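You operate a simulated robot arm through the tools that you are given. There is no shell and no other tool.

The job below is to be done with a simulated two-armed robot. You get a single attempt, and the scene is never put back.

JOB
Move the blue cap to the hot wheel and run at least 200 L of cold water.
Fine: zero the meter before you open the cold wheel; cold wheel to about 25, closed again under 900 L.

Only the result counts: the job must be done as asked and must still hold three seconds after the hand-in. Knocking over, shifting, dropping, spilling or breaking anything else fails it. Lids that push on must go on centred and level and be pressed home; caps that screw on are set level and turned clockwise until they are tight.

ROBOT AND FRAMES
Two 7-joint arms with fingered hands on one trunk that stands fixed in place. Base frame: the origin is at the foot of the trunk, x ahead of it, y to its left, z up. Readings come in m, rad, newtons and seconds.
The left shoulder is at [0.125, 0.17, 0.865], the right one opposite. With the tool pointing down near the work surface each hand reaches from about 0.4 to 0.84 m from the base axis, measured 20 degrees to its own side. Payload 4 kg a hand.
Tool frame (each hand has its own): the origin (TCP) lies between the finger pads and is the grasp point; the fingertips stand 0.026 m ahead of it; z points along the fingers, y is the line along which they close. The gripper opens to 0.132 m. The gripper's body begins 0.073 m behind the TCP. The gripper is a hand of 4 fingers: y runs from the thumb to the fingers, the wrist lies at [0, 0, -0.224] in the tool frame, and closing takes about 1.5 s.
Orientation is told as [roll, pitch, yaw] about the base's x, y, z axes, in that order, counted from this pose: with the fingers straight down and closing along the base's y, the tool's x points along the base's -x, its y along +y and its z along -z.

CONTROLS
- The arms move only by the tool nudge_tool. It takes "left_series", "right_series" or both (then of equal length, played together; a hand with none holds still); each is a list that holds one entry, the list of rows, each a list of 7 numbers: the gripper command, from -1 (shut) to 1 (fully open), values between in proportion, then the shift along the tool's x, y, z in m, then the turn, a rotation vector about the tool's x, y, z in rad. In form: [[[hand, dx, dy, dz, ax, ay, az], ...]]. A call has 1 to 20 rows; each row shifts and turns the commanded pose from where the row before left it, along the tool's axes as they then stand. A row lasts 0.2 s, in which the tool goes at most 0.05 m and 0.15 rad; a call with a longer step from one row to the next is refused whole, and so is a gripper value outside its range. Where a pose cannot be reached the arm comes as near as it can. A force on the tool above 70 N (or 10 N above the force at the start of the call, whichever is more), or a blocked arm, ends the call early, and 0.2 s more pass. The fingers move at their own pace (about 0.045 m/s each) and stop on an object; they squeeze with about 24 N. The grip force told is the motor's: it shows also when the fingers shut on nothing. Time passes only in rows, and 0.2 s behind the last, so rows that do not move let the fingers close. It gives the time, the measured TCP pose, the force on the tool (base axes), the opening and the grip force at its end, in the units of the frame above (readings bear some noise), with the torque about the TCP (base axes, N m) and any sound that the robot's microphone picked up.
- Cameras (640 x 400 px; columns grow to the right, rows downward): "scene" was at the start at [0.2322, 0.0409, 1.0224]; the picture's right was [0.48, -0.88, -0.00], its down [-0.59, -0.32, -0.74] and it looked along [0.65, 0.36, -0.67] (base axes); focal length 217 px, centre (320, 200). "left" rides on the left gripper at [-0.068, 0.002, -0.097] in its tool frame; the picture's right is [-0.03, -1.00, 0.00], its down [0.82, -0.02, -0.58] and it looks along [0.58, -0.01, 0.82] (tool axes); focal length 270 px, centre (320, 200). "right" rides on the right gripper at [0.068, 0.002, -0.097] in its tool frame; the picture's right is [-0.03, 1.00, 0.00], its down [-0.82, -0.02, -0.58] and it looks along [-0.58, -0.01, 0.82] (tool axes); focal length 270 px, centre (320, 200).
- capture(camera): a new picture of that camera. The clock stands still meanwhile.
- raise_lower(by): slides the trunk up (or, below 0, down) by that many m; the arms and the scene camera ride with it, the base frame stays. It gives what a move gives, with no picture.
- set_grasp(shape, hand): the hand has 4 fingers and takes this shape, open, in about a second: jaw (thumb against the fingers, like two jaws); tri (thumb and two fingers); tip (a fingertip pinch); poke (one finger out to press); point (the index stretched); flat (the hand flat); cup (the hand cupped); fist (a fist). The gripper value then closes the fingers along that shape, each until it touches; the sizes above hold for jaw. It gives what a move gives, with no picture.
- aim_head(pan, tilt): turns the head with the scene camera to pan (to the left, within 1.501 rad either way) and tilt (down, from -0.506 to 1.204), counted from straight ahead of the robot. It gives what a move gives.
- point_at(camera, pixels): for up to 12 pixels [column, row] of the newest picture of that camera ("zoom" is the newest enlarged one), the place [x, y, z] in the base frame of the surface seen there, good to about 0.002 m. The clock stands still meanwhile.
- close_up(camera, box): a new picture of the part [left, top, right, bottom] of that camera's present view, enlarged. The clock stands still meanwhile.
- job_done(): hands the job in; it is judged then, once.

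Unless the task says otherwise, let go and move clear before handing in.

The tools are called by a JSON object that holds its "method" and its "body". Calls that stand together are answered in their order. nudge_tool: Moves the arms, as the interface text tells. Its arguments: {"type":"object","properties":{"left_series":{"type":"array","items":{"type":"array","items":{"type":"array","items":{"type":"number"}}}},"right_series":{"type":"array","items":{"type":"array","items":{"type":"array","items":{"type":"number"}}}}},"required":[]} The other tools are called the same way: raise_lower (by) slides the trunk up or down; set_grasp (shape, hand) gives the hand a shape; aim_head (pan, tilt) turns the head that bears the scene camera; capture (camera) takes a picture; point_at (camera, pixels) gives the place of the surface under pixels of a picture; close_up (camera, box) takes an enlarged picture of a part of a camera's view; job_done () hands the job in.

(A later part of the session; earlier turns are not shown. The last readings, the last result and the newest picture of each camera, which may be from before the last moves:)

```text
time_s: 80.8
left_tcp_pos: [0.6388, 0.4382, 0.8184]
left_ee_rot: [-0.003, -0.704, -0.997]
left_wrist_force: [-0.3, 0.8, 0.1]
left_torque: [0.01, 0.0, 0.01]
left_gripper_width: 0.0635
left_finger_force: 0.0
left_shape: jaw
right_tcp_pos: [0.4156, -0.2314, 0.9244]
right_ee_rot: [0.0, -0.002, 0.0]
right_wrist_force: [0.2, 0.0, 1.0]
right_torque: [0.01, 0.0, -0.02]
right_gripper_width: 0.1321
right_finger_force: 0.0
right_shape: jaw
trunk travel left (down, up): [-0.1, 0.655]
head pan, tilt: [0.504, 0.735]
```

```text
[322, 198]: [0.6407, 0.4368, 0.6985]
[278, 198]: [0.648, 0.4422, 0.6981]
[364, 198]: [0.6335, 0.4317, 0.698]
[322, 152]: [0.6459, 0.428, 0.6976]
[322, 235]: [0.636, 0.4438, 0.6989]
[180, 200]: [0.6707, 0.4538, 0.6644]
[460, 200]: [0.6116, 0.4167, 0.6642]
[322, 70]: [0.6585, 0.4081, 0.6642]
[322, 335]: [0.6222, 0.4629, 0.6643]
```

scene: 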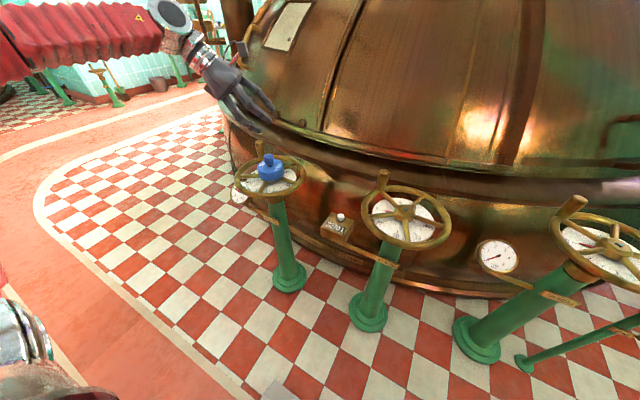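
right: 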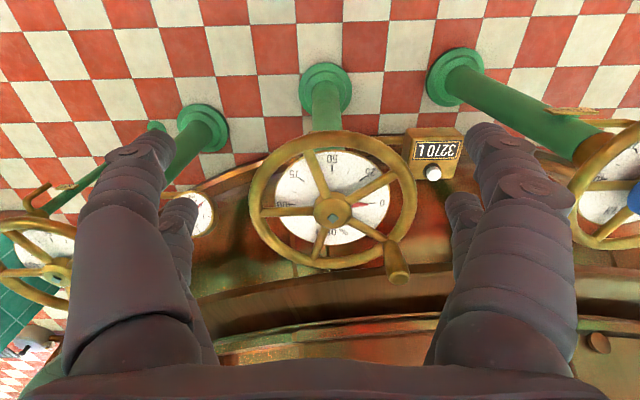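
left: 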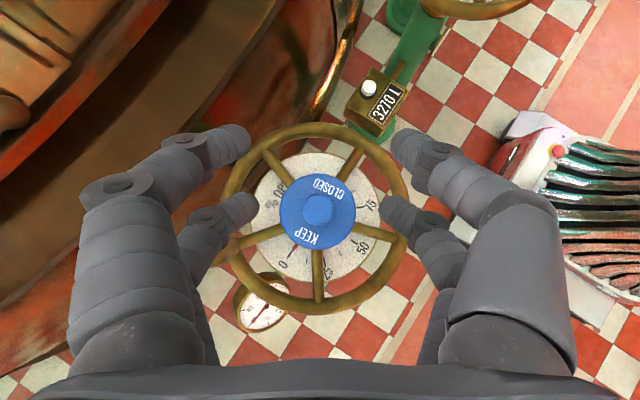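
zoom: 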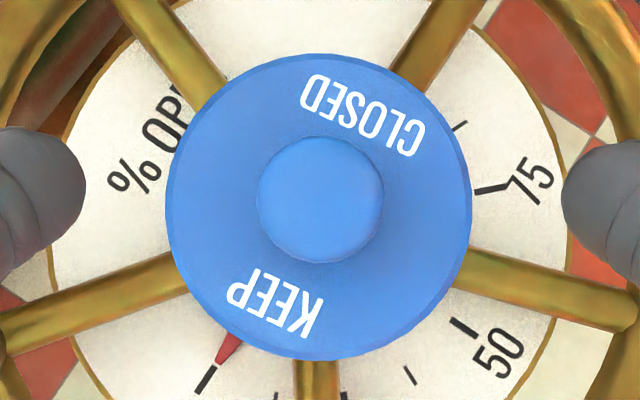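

The knob's axis is at (0.641, 0.4365). I'll align and come straight down (in base axes) to TCP z≈0.735 first.

{"method": "nudge_tool", "body": {"left_series": [[[-0.05, -0.002, 0.0009, 0.0017, 0, 0, 0], [-0.05, 0.0178, 0, 0.0212, 0, 0, 0], [-0.05, 0.0178, 0, 0.0212, 0, 0, 0], [-0.05, 0.0178, 0, 0.0212, 0, 0, 0], [-0.05, 0, 0, 0, 0, 0, 0]]]}}

{"method": "capture", "body": {"camera": "left"}}

{"method": "close_up", "body": {"camera": "scene", "box": [215, 115, 315, 177]}}

```text
time_s: 82.0
left_tcp_pos: [0.6415, 0.4348, 0.7359]
left_ee_rot: [-0.004, -0.7, -0.998]
left_wrist_force: [0.2, -0.6, -1.0]
left_torque: [0.02, 0.0, 0.02]
left_gripper_width: 0.0631
left_finger_force: 0.1
left_shape: jaw
right_tcp_pos: [0.4149, -0.2304, 0.9246]
right_ee_rot: [0.0, 0.001, 0.0]
right_wrist_force: [0.2, -0.1, 0.5]
right_torque: [0.02, 0.02, -0.01]
right_gripper_width: 0.1319
right_finger_force: 0.0
right_shape: jaw
trunk travel left (down, up): [-0.1, 0.655]
head pan, tilt: [0.504, 0.735]
```

```text
taken
```

left: 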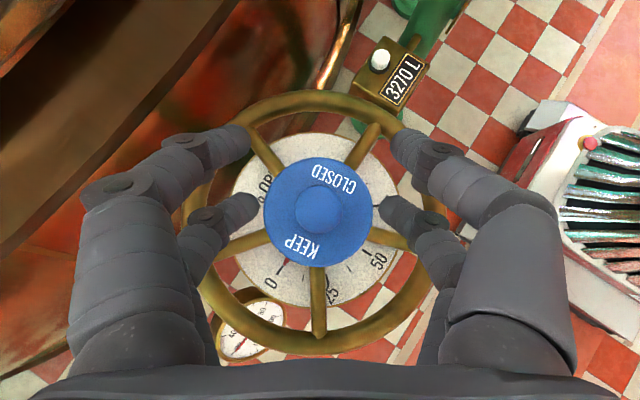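

```text
6.40 times, centred on (265, 146) of scene
```

zoom: 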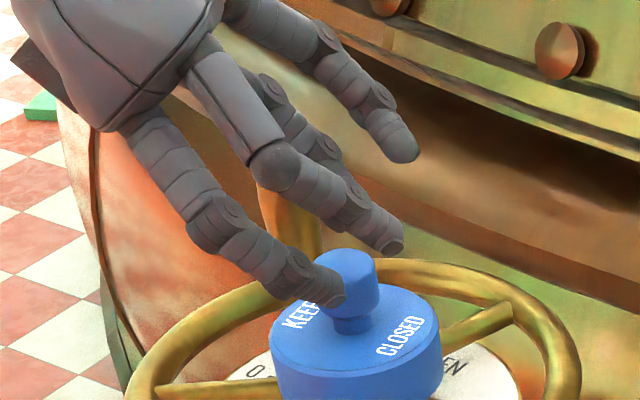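

In the left view the lower finger pair (245,207)/(395,208) lines up with the knob at (320,208). I'll measure fingertips against the knob.

{"method": "point_at", "body": {"camera": "left", "pixels": [[252, 205], [390, 205], [245, 200], [397, 200], [245, 137], [398, 137], [320, 205], [306, 208], [334, 208], [320, 192], [320, 222]]}}

```text
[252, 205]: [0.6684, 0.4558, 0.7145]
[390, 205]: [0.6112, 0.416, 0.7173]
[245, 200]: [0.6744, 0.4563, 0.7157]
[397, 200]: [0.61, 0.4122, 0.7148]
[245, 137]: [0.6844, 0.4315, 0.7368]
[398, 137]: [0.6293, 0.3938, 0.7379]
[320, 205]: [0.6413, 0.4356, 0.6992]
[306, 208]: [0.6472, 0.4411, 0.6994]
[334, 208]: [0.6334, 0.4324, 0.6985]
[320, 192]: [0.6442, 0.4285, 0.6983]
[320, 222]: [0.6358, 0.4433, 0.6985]
```

The lower pair's midpoint (0.640, 0.436) is within a millimetre of the knob axis. I'll lower 26 mm so the pads meet the knob head's middle, and close.

{"method": "nudge_tool", "body": {"left_series": [[[-0.05, 0.0084, 0, 0.01, 0, 0, 0], [-0.05, 0.0084, 0, 0.01, 0, 0, 0], [-0.05, 0, 0, 0, 0, 0, 0], [-0.4, 0, 0, 0, 0, 0, 0], [-0.4, 0, 0, 0, 0, 0, 0], [-0.4, 0, 0, 0, 0, 0, 0]]]}}

{"method": "capture", "body": {"camera": "left"}}

{"method": "close_up", "body": {"camera": "scene", "box": [215, 125, 315, 187]}}

```text
time_s: 83.4
left_tcp_pos: [0.6428, 0.4355, 0.7087]
left_ee_rot: [-0.005, -0.701, -0.996]
left_wrist_force: [0.7, -0.3, 0.0]
left_torque: [-0.01, -0.01, -0.06]
left_gripper_width: 0.0399
left_finger_force: 0.0
left_shape: jaw
right_tcp_pos: [0.4151, -0.2304, 0.9243]
right_ee_rot: [-0.001, 0.0, 0.0]
right_wrist_force: [-0.1, 0.2, 0.4]
right_torque: [-0.01, -0.03, 0.01]
right_gripper_width: 0.1317
right_finger_force: 0.0
right_shape: jaw
trunk travel left (down, up): [-0.1, 0.655]
head pan, tilt: [0.504, 0.735]
```

```text
taken
```

left: 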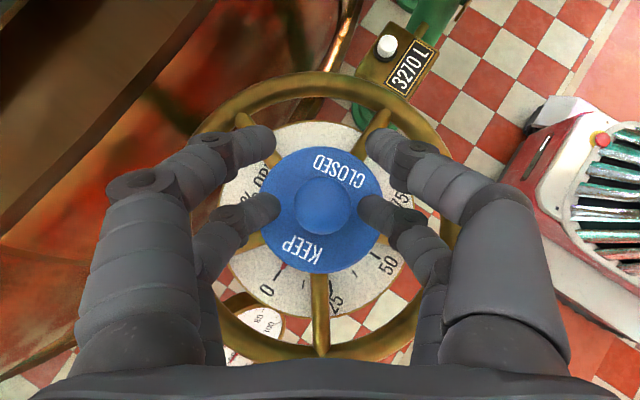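

```text
6.40 times, centred on (265, 156) of scene
```

zoom: 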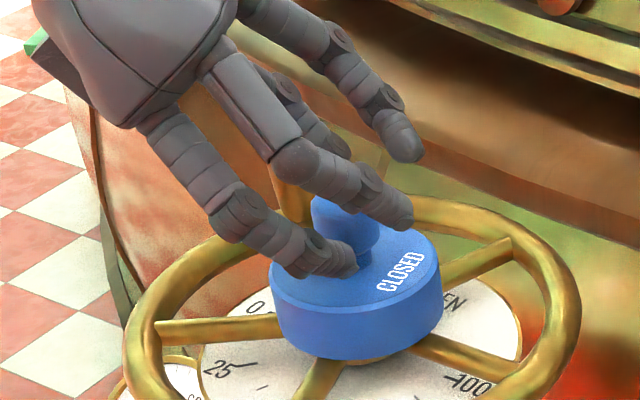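

The lower pair is beside the knob (left view 270,207 / 372,210). I'll check their height against the knob head before the final squeeze.

{"method": "point_at", "body": {"camera": "left", "pixels": [[275, 205], [366, 207], [270, 200], [372, 202], [320, 205], [262, 205], [380, 207]]}}

{"method": "point_at", "body": {"camera": "zoom", "pixels": [[345, 262], [325, 255], [345, 210], [345, 195], [330, 275]]}}

```text
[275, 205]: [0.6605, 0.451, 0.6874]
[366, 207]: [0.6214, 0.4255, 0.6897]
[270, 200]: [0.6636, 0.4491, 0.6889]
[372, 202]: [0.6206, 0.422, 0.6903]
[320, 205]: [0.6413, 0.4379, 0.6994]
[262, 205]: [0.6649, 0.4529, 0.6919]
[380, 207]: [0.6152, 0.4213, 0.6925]
```

```text
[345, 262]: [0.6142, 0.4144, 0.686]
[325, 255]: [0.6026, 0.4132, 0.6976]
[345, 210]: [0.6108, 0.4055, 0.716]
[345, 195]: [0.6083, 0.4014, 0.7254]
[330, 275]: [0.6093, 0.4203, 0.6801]
```

Fingertip tops are at z≈0.689, centres ≈0.684 — mid-height of the knob head — and their midpoint (0.641, 0.438) is on its axis. Closing fully now.

{"method": "nudge_tool", "body": {"left_series": [[[-0.7, 0, 0, 0, 0, 0, 0], [-1, 0, 0, 0, 0, 0, 0], [-1, 0, 0, 0, 0, 0, 0], [-1, 0, 0, 0, 0, 0, 0], [-1, 0, 0, 0, 0, 0, 0]]]}}

{"method": "capture", "body": {"camera": "left"}}

{"method": "close_up", "body": {"camera": "scene", "box": [215, 125, 315, 187]}}

```text
time_s: 84.6
left_tcp_pos: [0.6413, 0.4352, 0.7089]
left_ee_rot: [-0.005, -0.703, -0.995]
left_wrist_force: [-0.5, -0.7, -1.1]
left_torque: [0.03, -0.01, 0.02]
left_gripper_width: 0.0
left_finger_force: 23.9
left_shape: jaw
right_tcp_pos: [0.4151, -0.2322, 0.9234]
right_ee_rot: [0.0, 0.002, 0.0]
right_wrist_force: [0.2, -0.4, 0.9]
right_torque: [-0.01, 0.01, 0.02]
right_gripper_width: 0.1318
right_finger_force: 0.0
right_shape: jaw
trunk travel left (down, up): [-0.1, 0.655]
head pan, tilt: [0.504, 0.735]
```

```text
taken
```

left: 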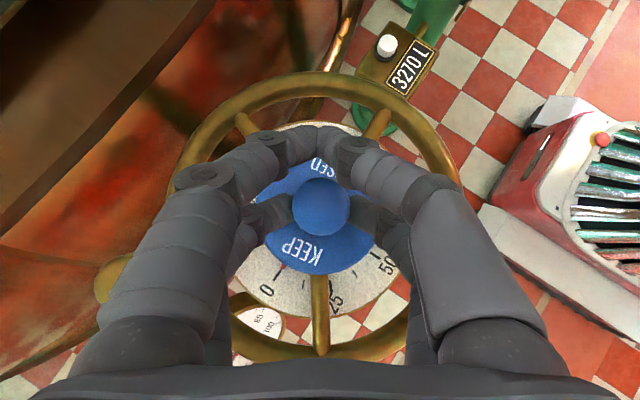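

```text
6.40 times, centred on (265, 156) of scene
```

zoom: 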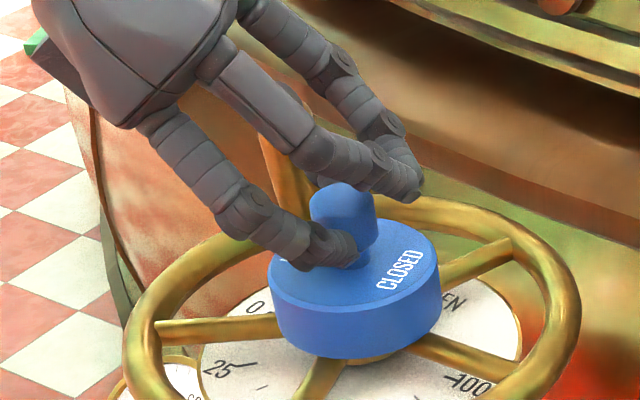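

The lower pair stopped on the knob's sides (left view 288,208 / 352,206) while the upper pair met above. I'll lift 15 mm gently and look.

{"method": "nudge_tool", "body": {"left_series": [[[-1, -0.0026, 0, -0.0031, 0, 0, 0], [-1, -0.0026, 0, -0.0031, 0, 0, 0], [-1, -0.0032, 0, -0.0038, 0, 0, 0], [-1, -0.0032, 0, -0.0038, 0, 0, 0], [-1, 0, 0, 0, 0, 0, 0]]]}}

{"method": "capture", "body": {"camera": "left"}}

{"method": "close_up", "body": {"camera": "scene", "box": [215, 125, 315, 187]}}

```text
time_s: 85.8
left_tcp_pos: [0.6402, 0.4359, 0.7261]
left_ee_rot: [-0.005, -0.7, -0.995]
left_wrist_force: [-0.4, 0.2, -2.1]
left_torque: [0.01, -0.02, 0.03]
left_gripper_width: 0.0001
left_finger_force: 24.1
left_shape: jaw
right_tcp_pos: [0.4154, -0.2314, 0.9243]
right_ee_rot: [-0.001, 0.001, 0.0]
right_wrist_force: [-0.6, -0.7, 0.2]
right_torque: [-0.01, -0.02, -0.01]
right_gripper_width: 0.1321
right_finger_force: 0.1
right_shape: jaw
trunk travel left (down, up): [-0.1, 0.655]
head pan, tilt: [0.504, 0.735]
```

```text
taken
```

left: 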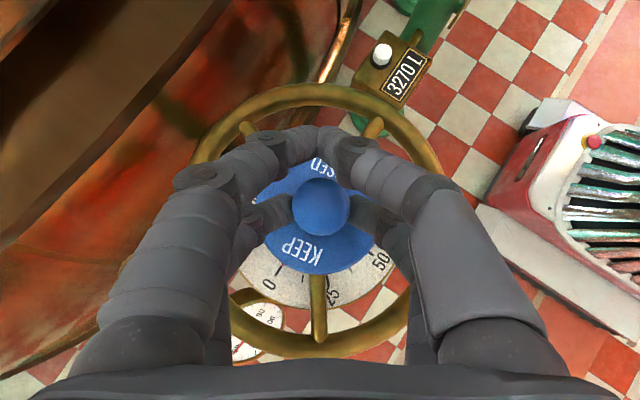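

```text
6.40 times, centred on (265, 156) of scene
```

zoom: 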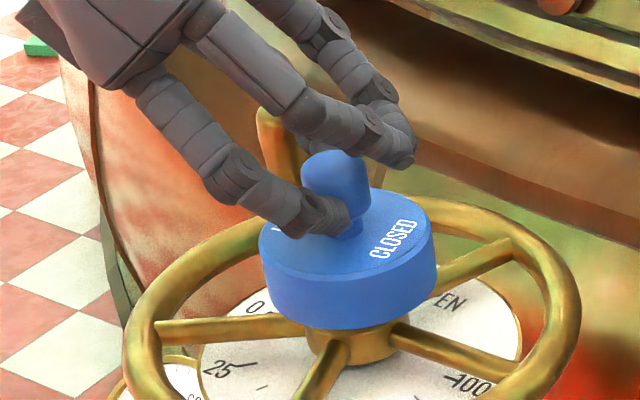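

The cap lifts level and steady in the pinch (scene zoom 345,250). I'll raise it to z≈0.83, then carry it slowly over to the hot wheel.

{"method": "nudge_tool", "body": {"left_series": [[[-1, -0.0129, 0, -0.0153, 0, 0, 0], [-1, -0.0129, 0, -0.0153, 0, 0, 0], [-1, -0.0129, 0, -0.0153, 0, 0, 0], [-1, -0.0129, 0, -0.0153, 0, 0, 0], [-1, -0.0129, 0, -0.0153, 0, 0, 0], [-1, 0, 0, 0, 0, 0, 0]]]}}

{"method": "nudge_tool", "body": {"left_series": [[[-1, -0.0093, -0.0069, 0.0079, 0, 0, 0], [-1, -0.0187, -0.01374, 0.01575, 0, 0, 0], [-1, -0.0187, -0.01374, 0.01575, 0, 0, 0], [-1, -0.0187, -0.01374, 0.01575, 0, 0, 0], [-1, -0.0187, -0.01374, 0.01575, 0, 0, 0], [-1, -0.0187, -0.01374, 0.01575, 0, 0, 0], [-1, -0.0187, -0.01374, 0.01575, 0, 0, 0], [-1, -0.0187, -0.01374, 0.01575, 0, 0, 0], [-1, -0.0187, -0.01374, 0.01575, 0, 0, 0], [-1, -0.0187, -0.01374, 0.01575, 0, 0, 0], [-1, -0.0187, -0.01374, 0.01575, 0, 0, 0], [-1, -0.0187, -0.01374, 0.01575, 0, 0, 0], [-1, -0.0187, -0.01374, 0.01575, 0, 0, 0], [-1, -0.0187, -0.01374, 0.01575, 0, 0, 0], [-1, -0.0093, -0.0069, 0.0079, 0, 0, 0], [-1, 0, 0, 0, 0, 0, 0]]]}}

{"method": "capture", "body": {"camera": "left"}}

{"method": "capture", "body": {"camera": "scene"}}

```text
time_s: 87.2
left_tcp_pos: [0.641, 0.4379, 0.8263]
left_ee_rot: [-0.005, -0.702, -0.997]
left_wrist_force: [-1.0, -0.1, -0.7]
left_torque: [-0.01, -0.04, 0.02]
left_gripper_width: 0.0
left_finger_force: 23.5
left_shape: jaw
right_tcp_pos: [0.4155, -0.2315, 0.9235]
right_ee_rot: [0.0, 0.004, 0.0]
right_wrist_force: [-0.1, 0.0, 0.0]
right_torque: [-0.02, 0.0, 0.02]
right_gripper_width: 0.1318
right_finger_force: 0.0
right_shape: jaw
trunk travel left (down, up): [-0.1, 0.655]
head pan, tilt: [0.504, 0.735]
```

```text
time_s: 90.6
left_tcp_pos: [0.6657, 0.0431, 0.8283]
left_ee_rot: [-0.003, -0.702, -0.997]
left_wrist_force: [0.4, 0.3, -1.1]
left_torque: [-0.02, 0.02, 0.0]
left_gripper_width: 0.0
left_finger_force: 23.9
left_shape: jaw
right_tcp_pos: [0.4151, -0.2309, 0.9238]
right_ee_rot: [0.001, 0.0, 0.0]
right_wrist_force: [-0.3, 0.0, 0.3]
right_torque: [-0.02, 0.03, 0.03]
right_gripper_width: 0.132
right_finger_force: 0.1
right_shape: jaw
trunk travel left (down, up): [-0.1, 0.655]
head pan, tilt: [0.504, 0.735]
```

```text
taken
```

left: 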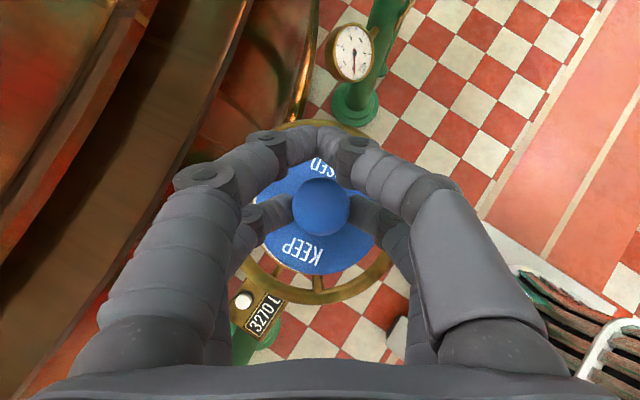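

```text
taken
```

scene: 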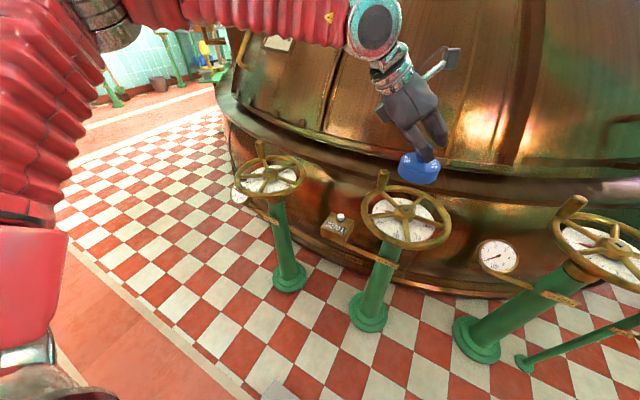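

The cap hangs over the hot wheel, steady (left view 320,207). I'll measure the cap from the left camera and the hot hub from the scene camera for alignment.

{"method": "point_at", "body": {"camera": "left", "pixels": [[320, 205], [306, 205], [334, 205], [320, 190], [320, 225], [305, 260], [340, 260], [270, 190], [375, 235], [258, 195], [320, 272], [283, 268]]}}

{"method": "close_up", "body": {"camera": "scene", "box": [355, 145, 455, 207]}}

{"method": "close_up", "body": {"camera": "scene", "box": [355, 180, 455, 242]}}

{"method": "point_at", "body": {"camera": "zoom", "pixels": [[318, 200], [318, 210], [275, 215], [365, 215], [320, 185], [318, 235], [300, 195], [340, 200]]}}

```text
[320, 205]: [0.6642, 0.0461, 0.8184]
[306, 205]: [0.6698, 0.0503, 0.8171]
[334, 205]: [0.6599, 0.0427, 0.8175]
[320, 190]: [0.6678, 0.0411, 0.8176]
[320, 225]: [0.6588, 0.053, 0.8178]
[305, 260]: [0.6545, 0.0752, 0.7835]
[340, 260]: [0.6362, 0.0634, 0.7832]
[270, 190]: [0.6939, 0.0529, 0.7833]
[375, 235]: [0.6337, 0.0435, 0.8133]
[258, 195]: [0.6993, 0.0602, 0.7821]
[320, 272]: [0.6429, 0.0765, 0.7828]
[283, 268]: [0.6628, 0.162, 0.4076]
```

```text
6.40 times, centred on (405, 176) of scene
```

zoom: 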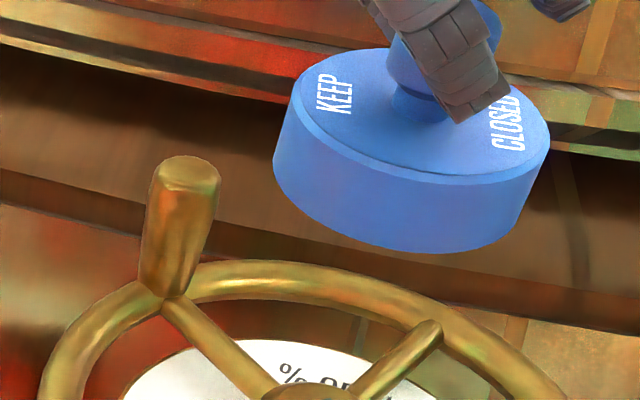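

```text
6.40 times, centred on (405, 211) of scene
```

zoom: 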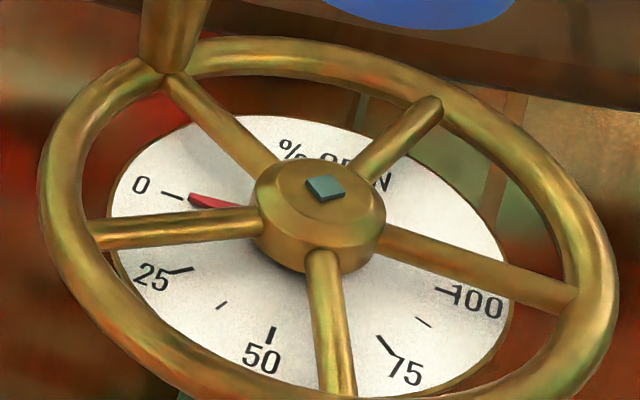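

```text
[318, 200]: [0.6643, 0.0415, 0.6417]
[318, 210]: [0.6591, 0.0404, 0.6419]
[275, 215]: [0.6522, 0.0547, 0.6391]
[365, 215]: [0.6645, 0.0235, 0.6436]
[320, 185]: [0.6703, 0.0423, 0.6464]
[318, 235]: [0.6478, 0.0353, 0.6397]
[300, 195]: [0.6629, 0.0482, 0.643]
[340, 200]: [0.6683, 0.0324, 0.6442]
```

I'll sample the hot hub's rim for its centre more carefully.

{"method": "point_at", "body": {"camera": "zoom", "pixels": [[262, 200], [378, 210], [318, 165], [316, 232], [280, 175], [360, 172], [325, 188], [285, 225], [352, 228], [312, 205], [332, 205], [345, 190]]}}

```text
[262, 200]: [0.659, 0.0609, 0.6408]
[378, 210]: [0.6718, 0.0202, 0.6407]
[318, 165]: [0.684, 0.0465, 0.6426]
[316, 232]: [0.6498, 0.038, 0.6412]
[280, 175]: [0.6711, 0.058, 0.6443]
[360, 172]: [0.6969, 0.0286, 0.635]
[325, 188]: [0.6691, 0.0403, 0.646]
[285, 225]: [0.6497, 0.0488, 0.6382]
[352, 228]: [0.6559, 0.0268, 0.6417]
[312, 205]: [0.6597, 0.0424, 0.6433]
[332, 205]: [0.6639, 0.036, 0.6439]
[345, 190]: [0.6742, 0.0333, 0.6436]
```

The hot hub's centre comes out near (0.666, 0.0425); the cap's axis is now at (0.664, 0.0466), level within 1 mm. I'll correct by (+2, −4) mm and come down 85 mm, then check again.

{"method": "nudge_tool", "body": {"left_series": [[[-1, -0.0034, -0.0005, 0.0029, 0, 0, 0], [-1, 0.0137, 0, 0.01625, 0, 0, 0], [-1, 0.0137, 0, 0.01625, 0, 0, 0], [-1, 0.0137, 0, 0.01625, 0, 0, 0], [-1, 0.0137, 0, 0.01625, 0, 0, 0], [-1, 0, 0, 0, 0, 0, 0]]]}}

{"method": "capture", "body": {"camera": "left"}}

{"method": "close_up", "body": {"camera": "scene", "box": [355, 170, 455, 232]}}

```text
time_s: 92.0
left_tcp_pos: [0.6684, 0.0396, 0.7405]
left_ee_rot: [-0.004, -0.701, -0.997]
left_wrist_force: [-0.5, -0.1, -0.6]
left_torque: [0.01, -0.01, 0.0]
left_gripper_width: 0.0001
left_finger_force: 23.7
left_shape: jaw
right_tcp_pos: [0.4157, -0.23, 0.9252]
right_ee_rot: [-0.002, 0.001, 0.001]
right_wrist_force: [0.6, 0.1, 0.3]
right_torque: [0.0, 0.03, -0.01]
right_gripper_width: 0.1318
right_finger_force: 0.1
right_shape: jaw
trunk travel left (down, up): [-0.1, 0.655]
head pan, tilt: [0.504, 0.735]
```

```text
taken
```

left: 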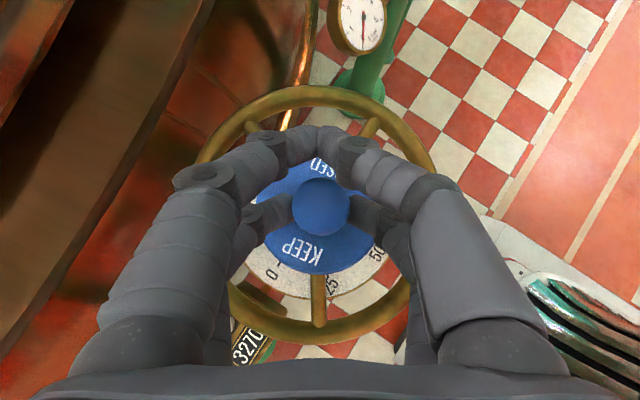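

```text
6.40 times, centred on (405, 201) of scene
```

zoom: 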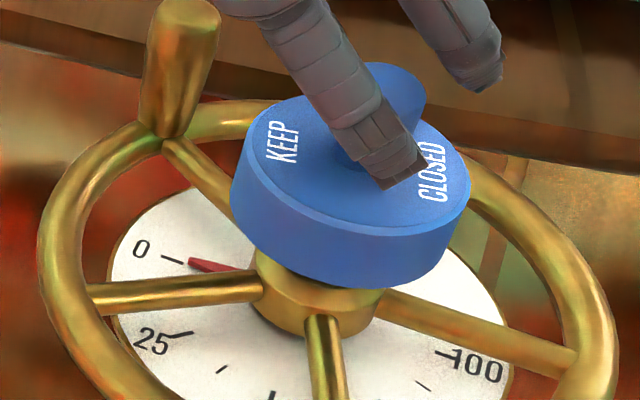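

I'll measure cap and wheel rim in this left view to judge centring against the wheel itself.

{"method": "point_at", "body": {"camera": "left", "pixels": [[306, 207], [334, 207], [320, 190], [320, 225], [258, 195], [320, 272], [318, 95], [318, 333], [420, 132], [232, 300], [240, 118], [400, 305]]}}

{"method": "point_at", "body": {"camera": "zoom", "pixels": [[240, 170], [465, 190], [330, 245], [260, 125], [300, 110], [400, 240], [265, 215], [345, 330]]}}

```text
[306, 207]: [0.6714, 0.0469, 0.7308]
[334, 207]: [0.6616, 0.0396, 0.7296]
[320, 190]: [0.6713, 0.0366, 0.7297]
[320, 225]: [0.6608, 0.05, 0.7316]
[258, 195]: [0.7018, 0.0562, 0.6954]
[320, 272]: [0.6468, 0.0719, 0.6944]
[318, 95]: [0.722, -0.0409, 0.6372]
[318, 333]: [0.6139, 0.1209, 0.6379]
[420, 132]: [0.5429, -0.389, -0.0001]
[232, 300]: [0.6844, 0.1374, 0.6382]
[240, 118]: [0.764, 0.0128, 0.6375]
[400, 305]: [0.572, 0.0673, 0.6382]
```

```text
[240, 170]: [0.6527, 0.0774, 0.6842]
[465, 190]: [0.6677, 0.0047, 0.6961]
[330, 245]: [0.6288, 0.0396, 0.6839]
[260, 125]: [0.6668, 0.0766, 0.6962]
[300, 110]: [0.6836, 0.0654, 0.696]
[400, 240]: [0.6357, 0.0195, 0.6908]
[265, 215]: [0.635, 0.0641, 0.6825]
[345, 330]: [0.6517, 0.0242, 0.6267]
```

The left camera puts the cap axis at (0.6663, 0.0433) and the wheel's rim centre at (0.668, 0.0405); the scene camera says the y's already agree. I'll correct by half of that and lower 22 mm slowly.

{"method": "nudge_tool", "body": {"left_series": [[[-1, -0.0014, 0, 0.0011, 0, 0, 0], [-1, 0.0035, 0, 0.0042, 0, 0, 0], [-1, 0.0035, 0, 0.0042, 0, 0, 0], [-1, 0.0035, 0, 0.0042, 0, 0, 0], [-1, 0.0035, 0, 0.0042, 0, 0, 0], [-1, 0, 0, 0, 0, 0, 0]]]}}

{"method": "capture", "body": {"camera": "left"}}

{"method": "close_up", "body": {"camera": "scene", "box": [355, 170, 455, 232]}}

```text
time_s: 93.4
left_tcp_pos: [0.6677, 0.0367, 0.7208]
left_ee_rot: [-0.002, -0.702, -0.997]
left_wrist_force: [-0.3, 0.5, -1.1]
left_torque: [-0.01, -0.01, -0.01]
left_gripper_width: 0.0
left_finger_force: 23.9
left_shape: jaw
right_tcp_pos: [0.4151, -0.2305, 0.9232]
right_ee_rot: [0.0, 0.0, 0.0]
right_wrist_force: [0.0, -0.3, 0.5]
right_torque: [0.02, -0.02, 0.01]
right_gripper_width: 0.1319
right_finger_force: 0.2
right_shape: jaw
trunk travel left (down, up): [-0.1, 0.655]
head pan, tilt: [0.504, 0.735]
```

```text
taken
```

left: 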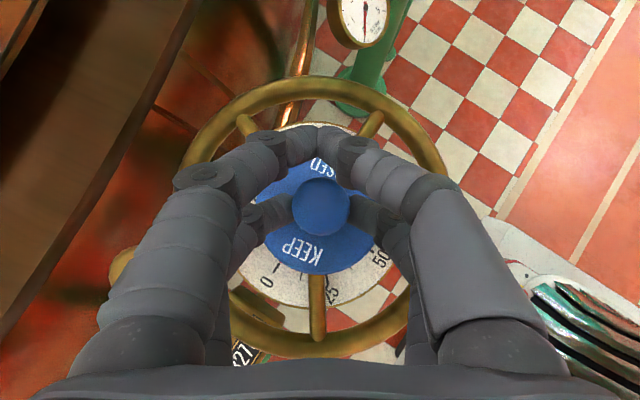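

```text
6.40 times, centred on (405, 201) of scene
```

zoom: 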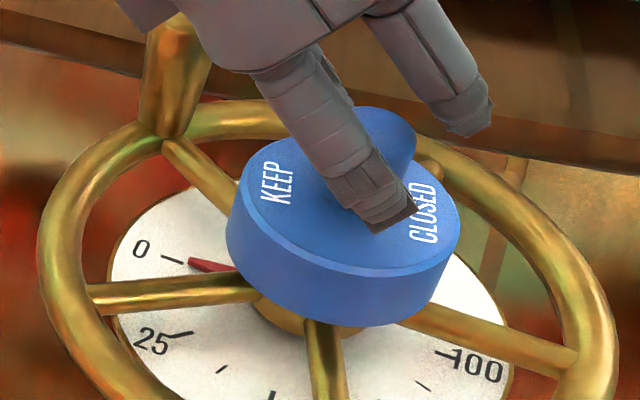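

The cap is just above the hub (zoom 340,230). One more measurement of cap against rim before the last 10 mm.

{"method": "point_at", "body": {"camera": "left", "pixels": [[306, 207], [334, 207], [320, 190], [320, 225], [258, 195], [322, 270], [318, 85], [316, 345], [432, 140], [220, 120], [395, 318], [240, 300]]}}

{"method": "point_at", "body": {"camera": "zoom", "pixels": [[236, 205], [455, 225], [245, 175], [300, 145], [380, 280], [290, 245], [340, 265], [440, 180], [150, 145], [60, 250], [590, 300], [480, 175]]}}

```text
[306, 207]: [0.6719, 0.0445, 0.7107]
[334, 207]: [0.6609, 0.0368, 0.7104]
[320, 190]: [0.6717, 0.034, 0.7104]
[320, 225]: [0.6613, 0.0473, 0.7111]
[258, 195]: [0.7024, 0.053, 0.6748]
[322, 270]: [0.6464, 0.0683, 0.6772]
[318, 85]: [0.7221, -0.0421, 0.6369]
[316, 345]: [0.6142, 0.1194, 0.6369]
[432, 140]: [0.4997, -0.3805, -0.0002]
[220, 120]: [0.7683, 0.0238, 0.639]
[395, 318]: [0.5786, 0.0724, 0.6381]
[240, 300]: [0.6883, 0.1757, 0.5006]
```

```text
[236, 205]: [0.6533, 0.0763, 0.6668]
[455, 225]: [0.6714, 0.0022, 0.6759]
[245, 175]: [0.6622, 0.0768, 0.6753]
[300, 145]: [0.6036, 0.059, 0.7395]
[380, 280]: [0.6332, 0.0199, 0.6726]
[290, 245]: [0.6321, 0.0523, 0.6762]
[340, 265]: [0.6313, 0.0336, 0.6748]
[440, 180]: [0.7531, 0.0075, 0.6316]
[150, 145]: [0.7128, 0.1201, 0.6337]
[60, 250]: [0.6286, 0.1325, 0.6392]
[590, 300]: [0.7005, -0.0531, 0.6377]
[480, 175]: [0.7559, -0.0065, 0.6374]
```

Both cameras agree the cap is within about 1.5 mm of the hub axis; I'll shift +1.5 mm in x and lower the last 12 mm in small steps, watching the force.

{"method": "nudge_tool", "body": {"left_series": [[[-1, -0.0006, 0.0013, 0.0005, 0, 0, 0], [-1, 0.0026, 0, 0.0031, 0, 0, 0], [-1, 0.0026, 0, 0.0031, 0, 0, 0], [-1, 0.0019, 0, 0.0023, 0, 0, 0], [-1, 0, 0, 0, 0, 0, 0]]]}}

{"method": "close_up", "body": {"camera": "scene", "box": [355, 170, 455, 232]}}

{"method": "capture", "body": {"camera": "left"}}

{"method": "point_at", "body": {"camera": "left", "pixels": [[306, 207], [334, 207], [320, 190], [320, 225], [262, 195], [322, 268], [300, 262], [345, 255]]}}

```text
time_s: 94.6
left_tcp_pos: [0.6689, 0.0365, 0.7102]
left_ee_rot: [-0.004, -0.701, -0.997]
left_wrist_force: [-0.3, -0.3, -1.1]
left_torque: [0.02, 0.07, 0.01]
left_gripper_width: 0.0
left_finger_force: 24.2
left_shape: jaw
right_tcp_pos: [0.4166, -0.2308, 0.9239]
right_ee_rot: [0.001, 0.001, 0.0]
right_wrist_force: [1.3, -0.7, 0.1]
right_torque: [0.02, 0.02, -0.03]
right_gripper_width: 0.1318
right_finger_force: 0.1
right_shape: jaw
trunk travel left (down, up): [-0.1, 0.655]
head pan, tilt: [0.504, 0.735]
```

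```text
6.40 times, centred on (405, 201) of scene
```

zoom: 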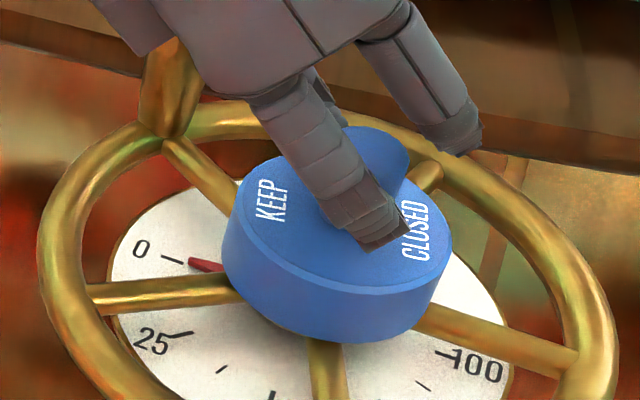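

```text
taken
```

left: 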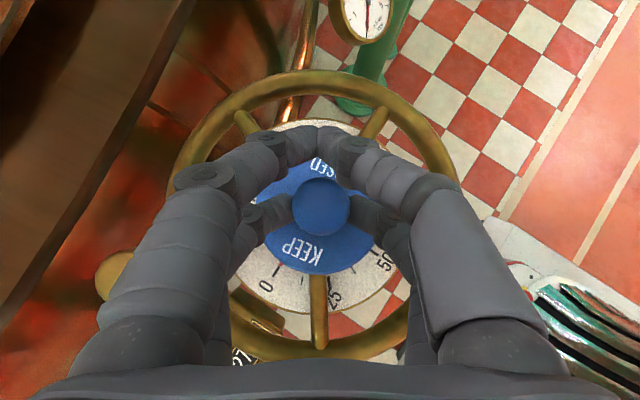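

```text
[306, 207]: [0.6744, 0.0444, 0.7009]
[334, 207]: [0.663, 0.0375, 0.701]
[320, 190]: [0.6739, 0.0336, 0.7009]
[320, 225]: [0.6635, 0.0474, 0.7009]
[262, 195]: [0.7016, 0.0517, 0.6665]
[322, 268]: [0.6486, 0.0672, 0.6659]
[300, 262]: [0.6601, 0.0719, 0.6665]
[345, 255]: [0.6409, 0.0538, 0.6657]
```

The cap top is at z 0.666, knob axis (0.6687, 0.0407), no contact force yet; seated height is 0.664. I'll lower another 3 mm and then open a little.

{"method": "nudge_tool", "body": {"left_series": [[[-1, 0.001, 0, 0.0011, 0, 0, 0], [-1, 0.001, 0, 0.0012, 0, 0, 0], [-1, 0, 0, 0, 0, 0, 0], [-1, 0, 0, 0, 0, 0, 0]]]}}

{"method": "point_at", "body": {"camera": "left", "pixels": [[320, 207]]}}

{"method": "capture", "body": {"camera": "left"}}

{"method": "point_at", "body": {"camera": "left", "pixels": [[306, 207], [334, 207], [320, 190], [320, 225], [262, 195], [322, 268], [300, 262], [345, 255]]}}

```text
time_s: 95.6
left_tcp_pos: [0.6698, 0.036, 0.7075]
left_ee_rot: [-0.004, -0.701, -0.996]
left_wrist_force: [-2.2, 1.1, 1.9]
left_torque: [0.0, 0.03, 0.01]
left_gripper_width: 0.0002
left_finger_force: 24.2
left_shape: jaw
right_tcp_pos: [0.4144, -0.2302, 0.9242]
right_ee_rot: [0.0, 0.0, 0.0]
right_wrist_force: [0.5, 0.3, -0.4]
right_torque: [0.01, -0.01, 0.02]
right_gripper_width: 0.1321
right_finger_force: 0.1
right_shape: jaw
trunk travel left (down, up): [-0.1, 0.655]
head pan, tilt: [0.504, 0.735]
```

```text
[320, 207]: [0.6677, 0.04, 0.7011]
```

```text
taken
```

left: 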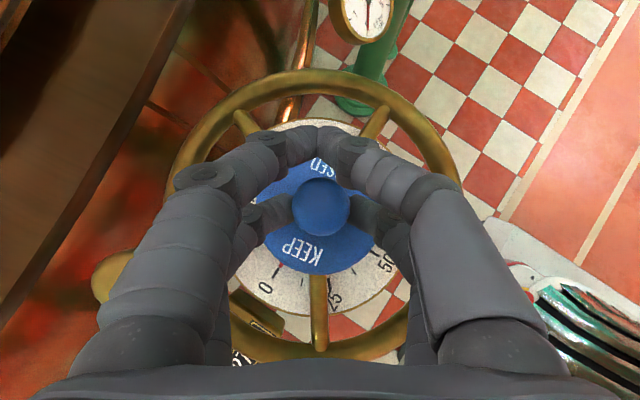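

```text
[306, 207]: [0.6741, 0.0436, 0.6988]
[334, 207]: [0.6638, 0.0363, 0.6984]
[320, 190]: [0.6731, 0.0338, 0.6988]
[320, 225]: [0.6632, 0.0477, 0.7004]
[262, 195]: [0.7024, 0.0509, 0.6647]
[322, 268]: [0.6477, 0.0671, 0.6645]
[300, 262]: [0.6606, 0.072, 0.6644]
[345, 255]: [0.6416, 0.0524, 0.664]
```

Contact shows (−2.2, 1.1, +1.9 N), and cap top z≈0.6644 with knob top 0.6987 — the seated height. I'll open the fingers partway.

{"method": "nudge_tool", "body": {"left_series": [[[-0.6, 0, 0, 0, 0, 0, 0], [-0.3, 0, 0, 0, 0, 0, 0], [-0.1, 0, 0, 0, 0, 0, 0], [0, 0, 0, 0, 0, 0, 0], [0, 0, 0, 0, 0, 0, 0], [0, 0, 0, 0, 0, 0, 0]]]}}

{"method": "capture", "body": {"camera": "left"}}

{"method": "close_up", "body": {"camera": "scene", "box": [355, 170, 455, 232]}}

{"method": "point_at", "body": {"camera": "left", "pixels": [[306, 207], [334, 207], [320, 190], [320, 225], [270, 200], [374, 212], [322, 160], [322, 262]]}}

```text
time_s: 97.0
left_tcp_pos: [0.6708, 0.0372, 0.7081]
left_ee_rot: [-0.003, -0.701, -0.996]
left_wrist_force: [-0.5, 0.5, 0.7]
left_torque: [0.0, -0.02, -0.01]
left_gripper_width: 0.0653
left_finger_force: 0.0
left_shape: jaw
right_tcp_pos: [0.4147, -0.232, 0.9237]
right_ee_rot: [0.0, -0.001, -0.002]
right_wrist_force: [0.5, -0.2, 0.1]
right_torque: [-0.03, 0.0, 0.0]
right_gripper_width: 0.1318
right_finger_force: 0.1
right_shape: jaw
trunk travel left (down, up): [-0.1, 0.655]
head pan, tilt: [0.504, 0.735]
```

```text
taken
```

left: 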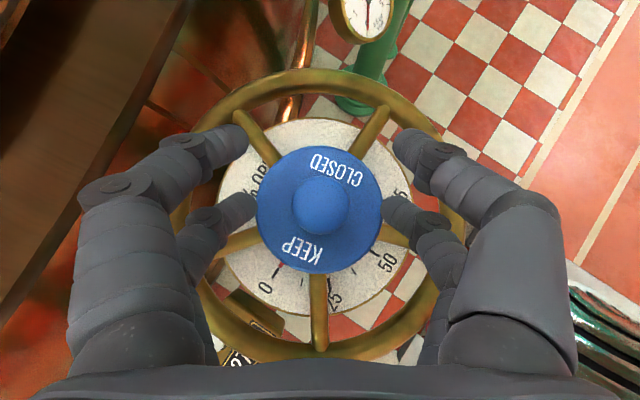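

```text
6.40 times, centred on (405, 201) of scene
```

zoom: 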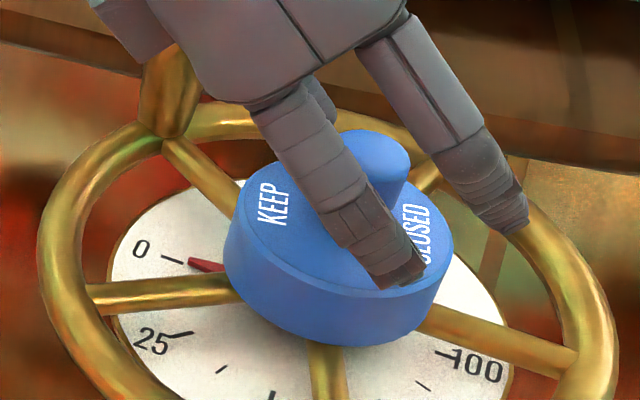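

```text
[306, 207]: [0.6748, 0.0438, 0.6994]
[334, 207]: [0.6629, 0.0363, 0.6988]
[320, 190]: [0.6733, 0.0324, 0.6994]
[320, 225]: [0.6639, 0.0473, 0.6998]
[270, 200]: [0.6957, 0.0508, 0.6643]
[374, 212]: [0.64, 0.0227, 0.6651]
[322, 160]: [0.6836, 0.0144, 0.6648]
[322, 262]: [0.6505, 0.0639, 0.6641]
```

The cap rests level on the hot hub (top z 0.6641–0.6651 all round). I'll withdraw the left hand straight up and back to its own side.

{"method": "nudge_tool", "body": {"left_series": [[[0, -0.0097, 0, -0.0115, 0, 0, 0], [0, -0.0161, 0, -0.0191, 0, 0, 0], [0, -0.0193, 0, -0.0229, 0, 0, 0], [0, -0.0193, 0, -0.0229, 0, 0, 0], [0, -0.0193, 0, -0.0229, 0, 0, 0]]]}}

{"method": "capture", "body": {"camera": "left"}}

{"method": "close_up", "body": {"camera": "scene", "box": [355, 170, 455, 232]}}

```text
time_s: 98.2
left_tcp_pos: [0.67, 0.0358, 0.837]
left_ee_rot: [-0.004, -0.701, -0.996]
left_wrist_force: [0.5, -0.2, 0.5]
left_torque: [-0.02, 0.0, -0.03]
left_gripper_width: 0.0655
left_finger_force: 0.1
left_shape: jaw
right_tcp_pos: [0.4148, -0.2292, 0.924]
right_ee_rot: [-0.002, -0.001, 0.001]
right_wrist_force: [-0.1, 0.6, -0.5]
right_torque: [-0.02, 0.04, -0.02]
right_gripper_width: 0.1319
right_finger_force: 0.0
right_shape: jaw
trunk travel left (down, up): [-0.1, 0.655]
head pan, tilt: [0.504, 0.735]
```

```text
taken
```

left: 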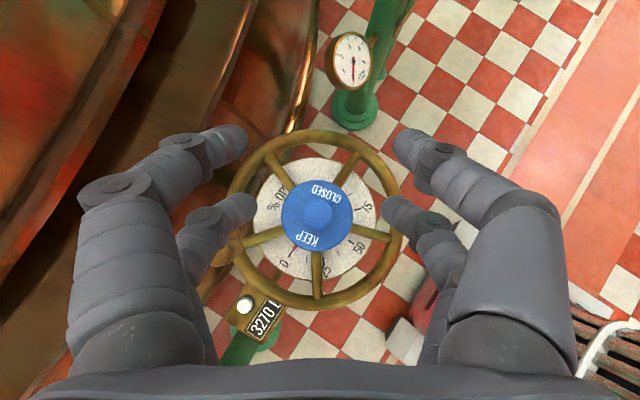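

```text
6.40 times, centred on (405, 201) of scene
```

zoom: 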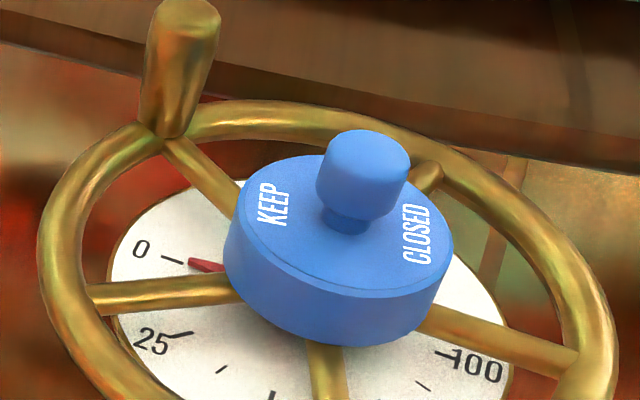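

The cap stands on the hot hub, level in the scene zoom (340,250). I'll measure its centring against the wheel from this near-overhead left view.

{"method": "close_up", "body": {"camera": "left", "box": [218, 120, 410, 320]}}

{"method": "point_at", "body": {"camera": "left", "pixels": [[283, 213], [351, 213], [317, 181], [317, 247], [317, 210], [235, 232], [398, 190], [315, 137], [316, 303], [383, 275], [258, 155], [380, 160]]}}

```text
2.00 times, centred on (314, 220) of left
```

zoom: 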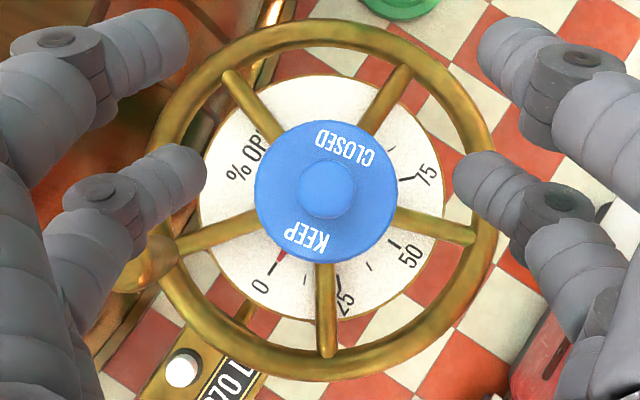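

```text
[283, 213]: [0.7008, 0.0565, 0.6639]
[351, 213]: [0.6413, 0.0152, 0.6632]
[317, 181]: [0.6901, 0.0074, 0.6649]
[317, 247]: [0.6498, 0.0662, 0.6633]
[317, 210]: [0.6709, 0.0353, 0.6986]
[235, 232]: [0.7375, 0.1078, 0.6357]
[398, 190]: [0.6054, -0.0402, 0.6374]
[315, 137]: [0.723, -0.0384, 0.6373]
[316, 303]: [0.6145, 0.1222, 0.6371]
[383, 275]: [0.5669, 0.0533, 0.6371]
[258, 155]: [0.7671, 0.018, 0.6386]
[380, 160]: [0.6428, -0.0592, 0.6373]
```

The cap's centre reads about (0.670, 0.037) against a wheel centre of about (0.667, 0.040) — I want a better look from above. I'll take the left hand back to its side and upright, and bring the right hand's camera in front of the hot wheel.

{"method": "nudge_tool", "body": {"left_series": [[[0, 0.0234, 0.0172, -0.0197, 0, 0, 0], [0, 0.0234, 0.0172, -0.0197, 0, 0, 0], [0, 0.0234, 0.0172, -0.0197, 0, 0, 0], [0, 0.0234, 0.0172, -0.0197, 0, 0, 0], [0, 0.0234, 0.0172, -0.0197, 0, 0, 0], [0, 0.0234, 0.0172, -0.0197, 0, 0, 0], [0, 0.0234, 0.0172, -0.0197, 0, 0, 0], [0, 0.0234, 0.0172, -0.0197, 0, 0, 0], [0, 0.0234, 0.0172, -0.0197, 0, 0, 0], [0, 0.0234, 0.0172, -0.0197, 0, 0, 0], [0, 0, 0, 0, 0, 0.1, 0], [0, 0, 0, 0, 0, 0.1, 0], [0, 0, 0, 0, 0, 0.1, 0], [0, 0, 0, 0, 0, 0.1, 0], [0, 0, 0, 0, 0, 0.1, 0], [0, 0, 0, 0, 0, 0.1, 0], [0, 0, 0, 0, 0, 0.1, 0]]]}}

{"method": "nudge_tool", "body": {"left_series": [[[0, 0, 0, 0, 0, 0, -0.125], [0, 0, 0, 0, 0, 0, -0.125], [0, 0, 0, 0, 0, 0, -0.125], [0, 0, 0, 0, 0, 0, -0.125], [0, 0, 0, 0, 0, 0, -0.125], [0, 0, 0, 0, 0, 0, -0.125], [0, 0, 0, 0, 0, 0, -0.125], [0, 0, 0, 0, 0, 0, -0.125], [0, 0, 0, 0, 0, 0, 0]]], "right_series": [[[1, -0.02, 0.0295, 0.006, 0, 0, 0], [1, -0.02, 0.0295, 0.006, 0, 0, 0], [1, -0.02, 0.0295, 0.006, 0, 0, 0], [1, -0.02, 0.0295, 0.006, 0, 0, 0], [1, -0.02, 0.0295, 0.006, 0, 0, 0], [1, -0.02, 0.0295, 0.006, 0, 0, 0], [1, -0.02, 0.0295, 0.006, 0, 0, 0], [1, -0.02, 0.0295, 0.006, 0, 0, 0], [1, -0.02, 0.0295, 0.006, 0, 0, 0]]]}}

{"method": "capture", "body": {"camera": "right"}}

{"method": "capture", "body": {"camera": "scene"}}

```text
time_s: 101.8
left_tcp_pos: [0.6499, 0.3879, 0.8354]
left_ee_rot: [-0.003, 0.0, -1.0]
left_wrist_force: [0.0, 0.5, 0.0]
left_torque: [0.02, -0.01, 0.01]
left_gripper_width: 0.0656
left_finger_force: 0.0
left_shape: jaw
right_tcp_pos: [0.4161, -0.2306, 0.9242]
right_ee_rot: [0.0, 0.002, -0.001]
right_wrist_force: [-0.1, -0.8, -0.4]
right_torque: [0.03, -0.01, 0.01]
right_gripper_width: 0.1316
right_finger_force: 0.1
right_shape: jaw
trunk travel left (down, up): [-0.1, 0.655]
head pan, tilt: [0.504, 0.735]
```

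```text
time_s: 103.8
left_tcp_pos: [0.6501, 0.3877, 0.8366]
left_ee_rot: [-0.003, 0.002, 0.001]
left_wrist_force: [0.0, -0.3, -0.4]
left_torque: [0.02, 0.0, 0.02]
left_gripper_width: 0.0654
left_finger_force: 0.1
left_shape: jaw
right_tcp_pos: [0.5955, 0.035, 0.8694]
right_ee_rot: [0.0, 0.001, -0.001]
right_wrist_force: [0.1, 0.7, -0.4]
right_torque: [0.03, 0.03, 0.01]
right_gripper_width: 0.1321
right_finger_force: 0.0
right_shape: jaw
trunk travel left (down, up): [-0.1, 0.655]
head pan, tilt: [0.504, 0.735]
```

```text
taken
```

right: 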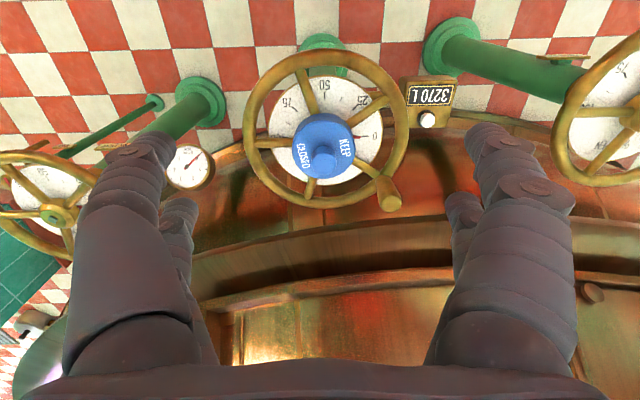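

```text
taken
```

scene: 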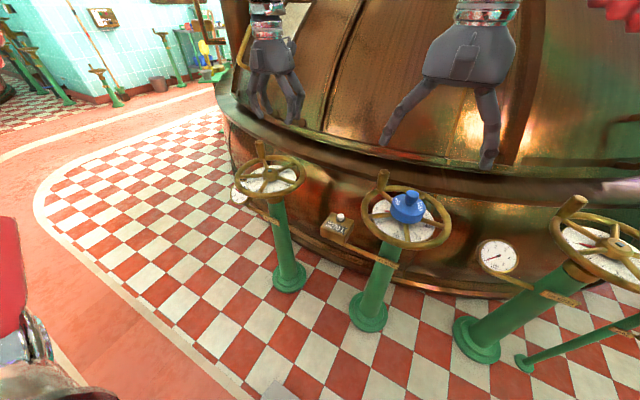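

{"method": "close_up", "body": {"camera": "right", "box": [240, 40, 410, 220]}}

{"method": "point_at", "body": {"camera": "zoom", "pixels": [[310, 195], [243, 195], [378, 195], [310, 160], [315, 240], [320, 260], [345, 230], [285, 230]]}}

{"method": "point_at", "body": {"camera": "right", "pixels": [[251, 130], [402, 130], [326, 56], [328, 202], [262, 90], [388, 85], [270, 175], [325, 162], [295, 142], [354, 142], [325, 118], [325, 176]]}}

```text
2.22 times, centred on (325, 130) of right
```

zoom: 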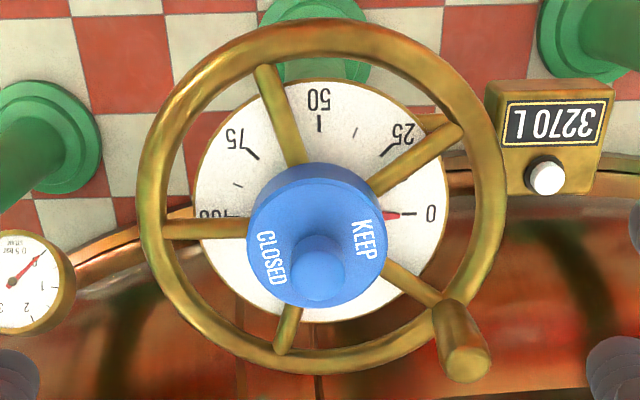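

```text
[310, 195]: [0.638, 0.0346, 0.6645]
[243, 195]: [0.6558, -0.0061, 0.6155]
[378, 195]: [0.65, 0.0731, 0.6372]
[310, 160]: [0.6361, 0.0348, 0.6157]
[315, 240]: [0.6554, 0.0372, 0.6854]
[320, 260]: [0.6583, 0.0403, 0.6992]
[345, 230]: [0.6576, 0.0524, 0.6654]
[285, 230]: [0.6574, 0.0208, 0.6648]
```

```text
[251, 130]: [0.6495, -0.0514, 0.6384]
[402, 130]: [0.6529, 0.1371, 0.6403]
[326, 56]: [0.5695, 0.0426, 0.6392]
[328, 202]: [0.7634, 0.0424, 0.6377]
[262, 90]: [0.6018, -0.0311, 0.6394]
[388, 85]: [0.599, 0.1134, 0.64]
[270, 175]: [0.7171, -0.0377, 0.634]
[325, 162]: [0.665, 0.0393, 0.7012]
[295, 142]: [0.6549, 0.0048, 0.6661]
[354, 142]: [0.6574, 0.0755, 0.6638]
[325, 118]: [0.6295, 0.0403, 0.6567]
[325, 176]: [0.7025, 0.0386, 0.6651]
```

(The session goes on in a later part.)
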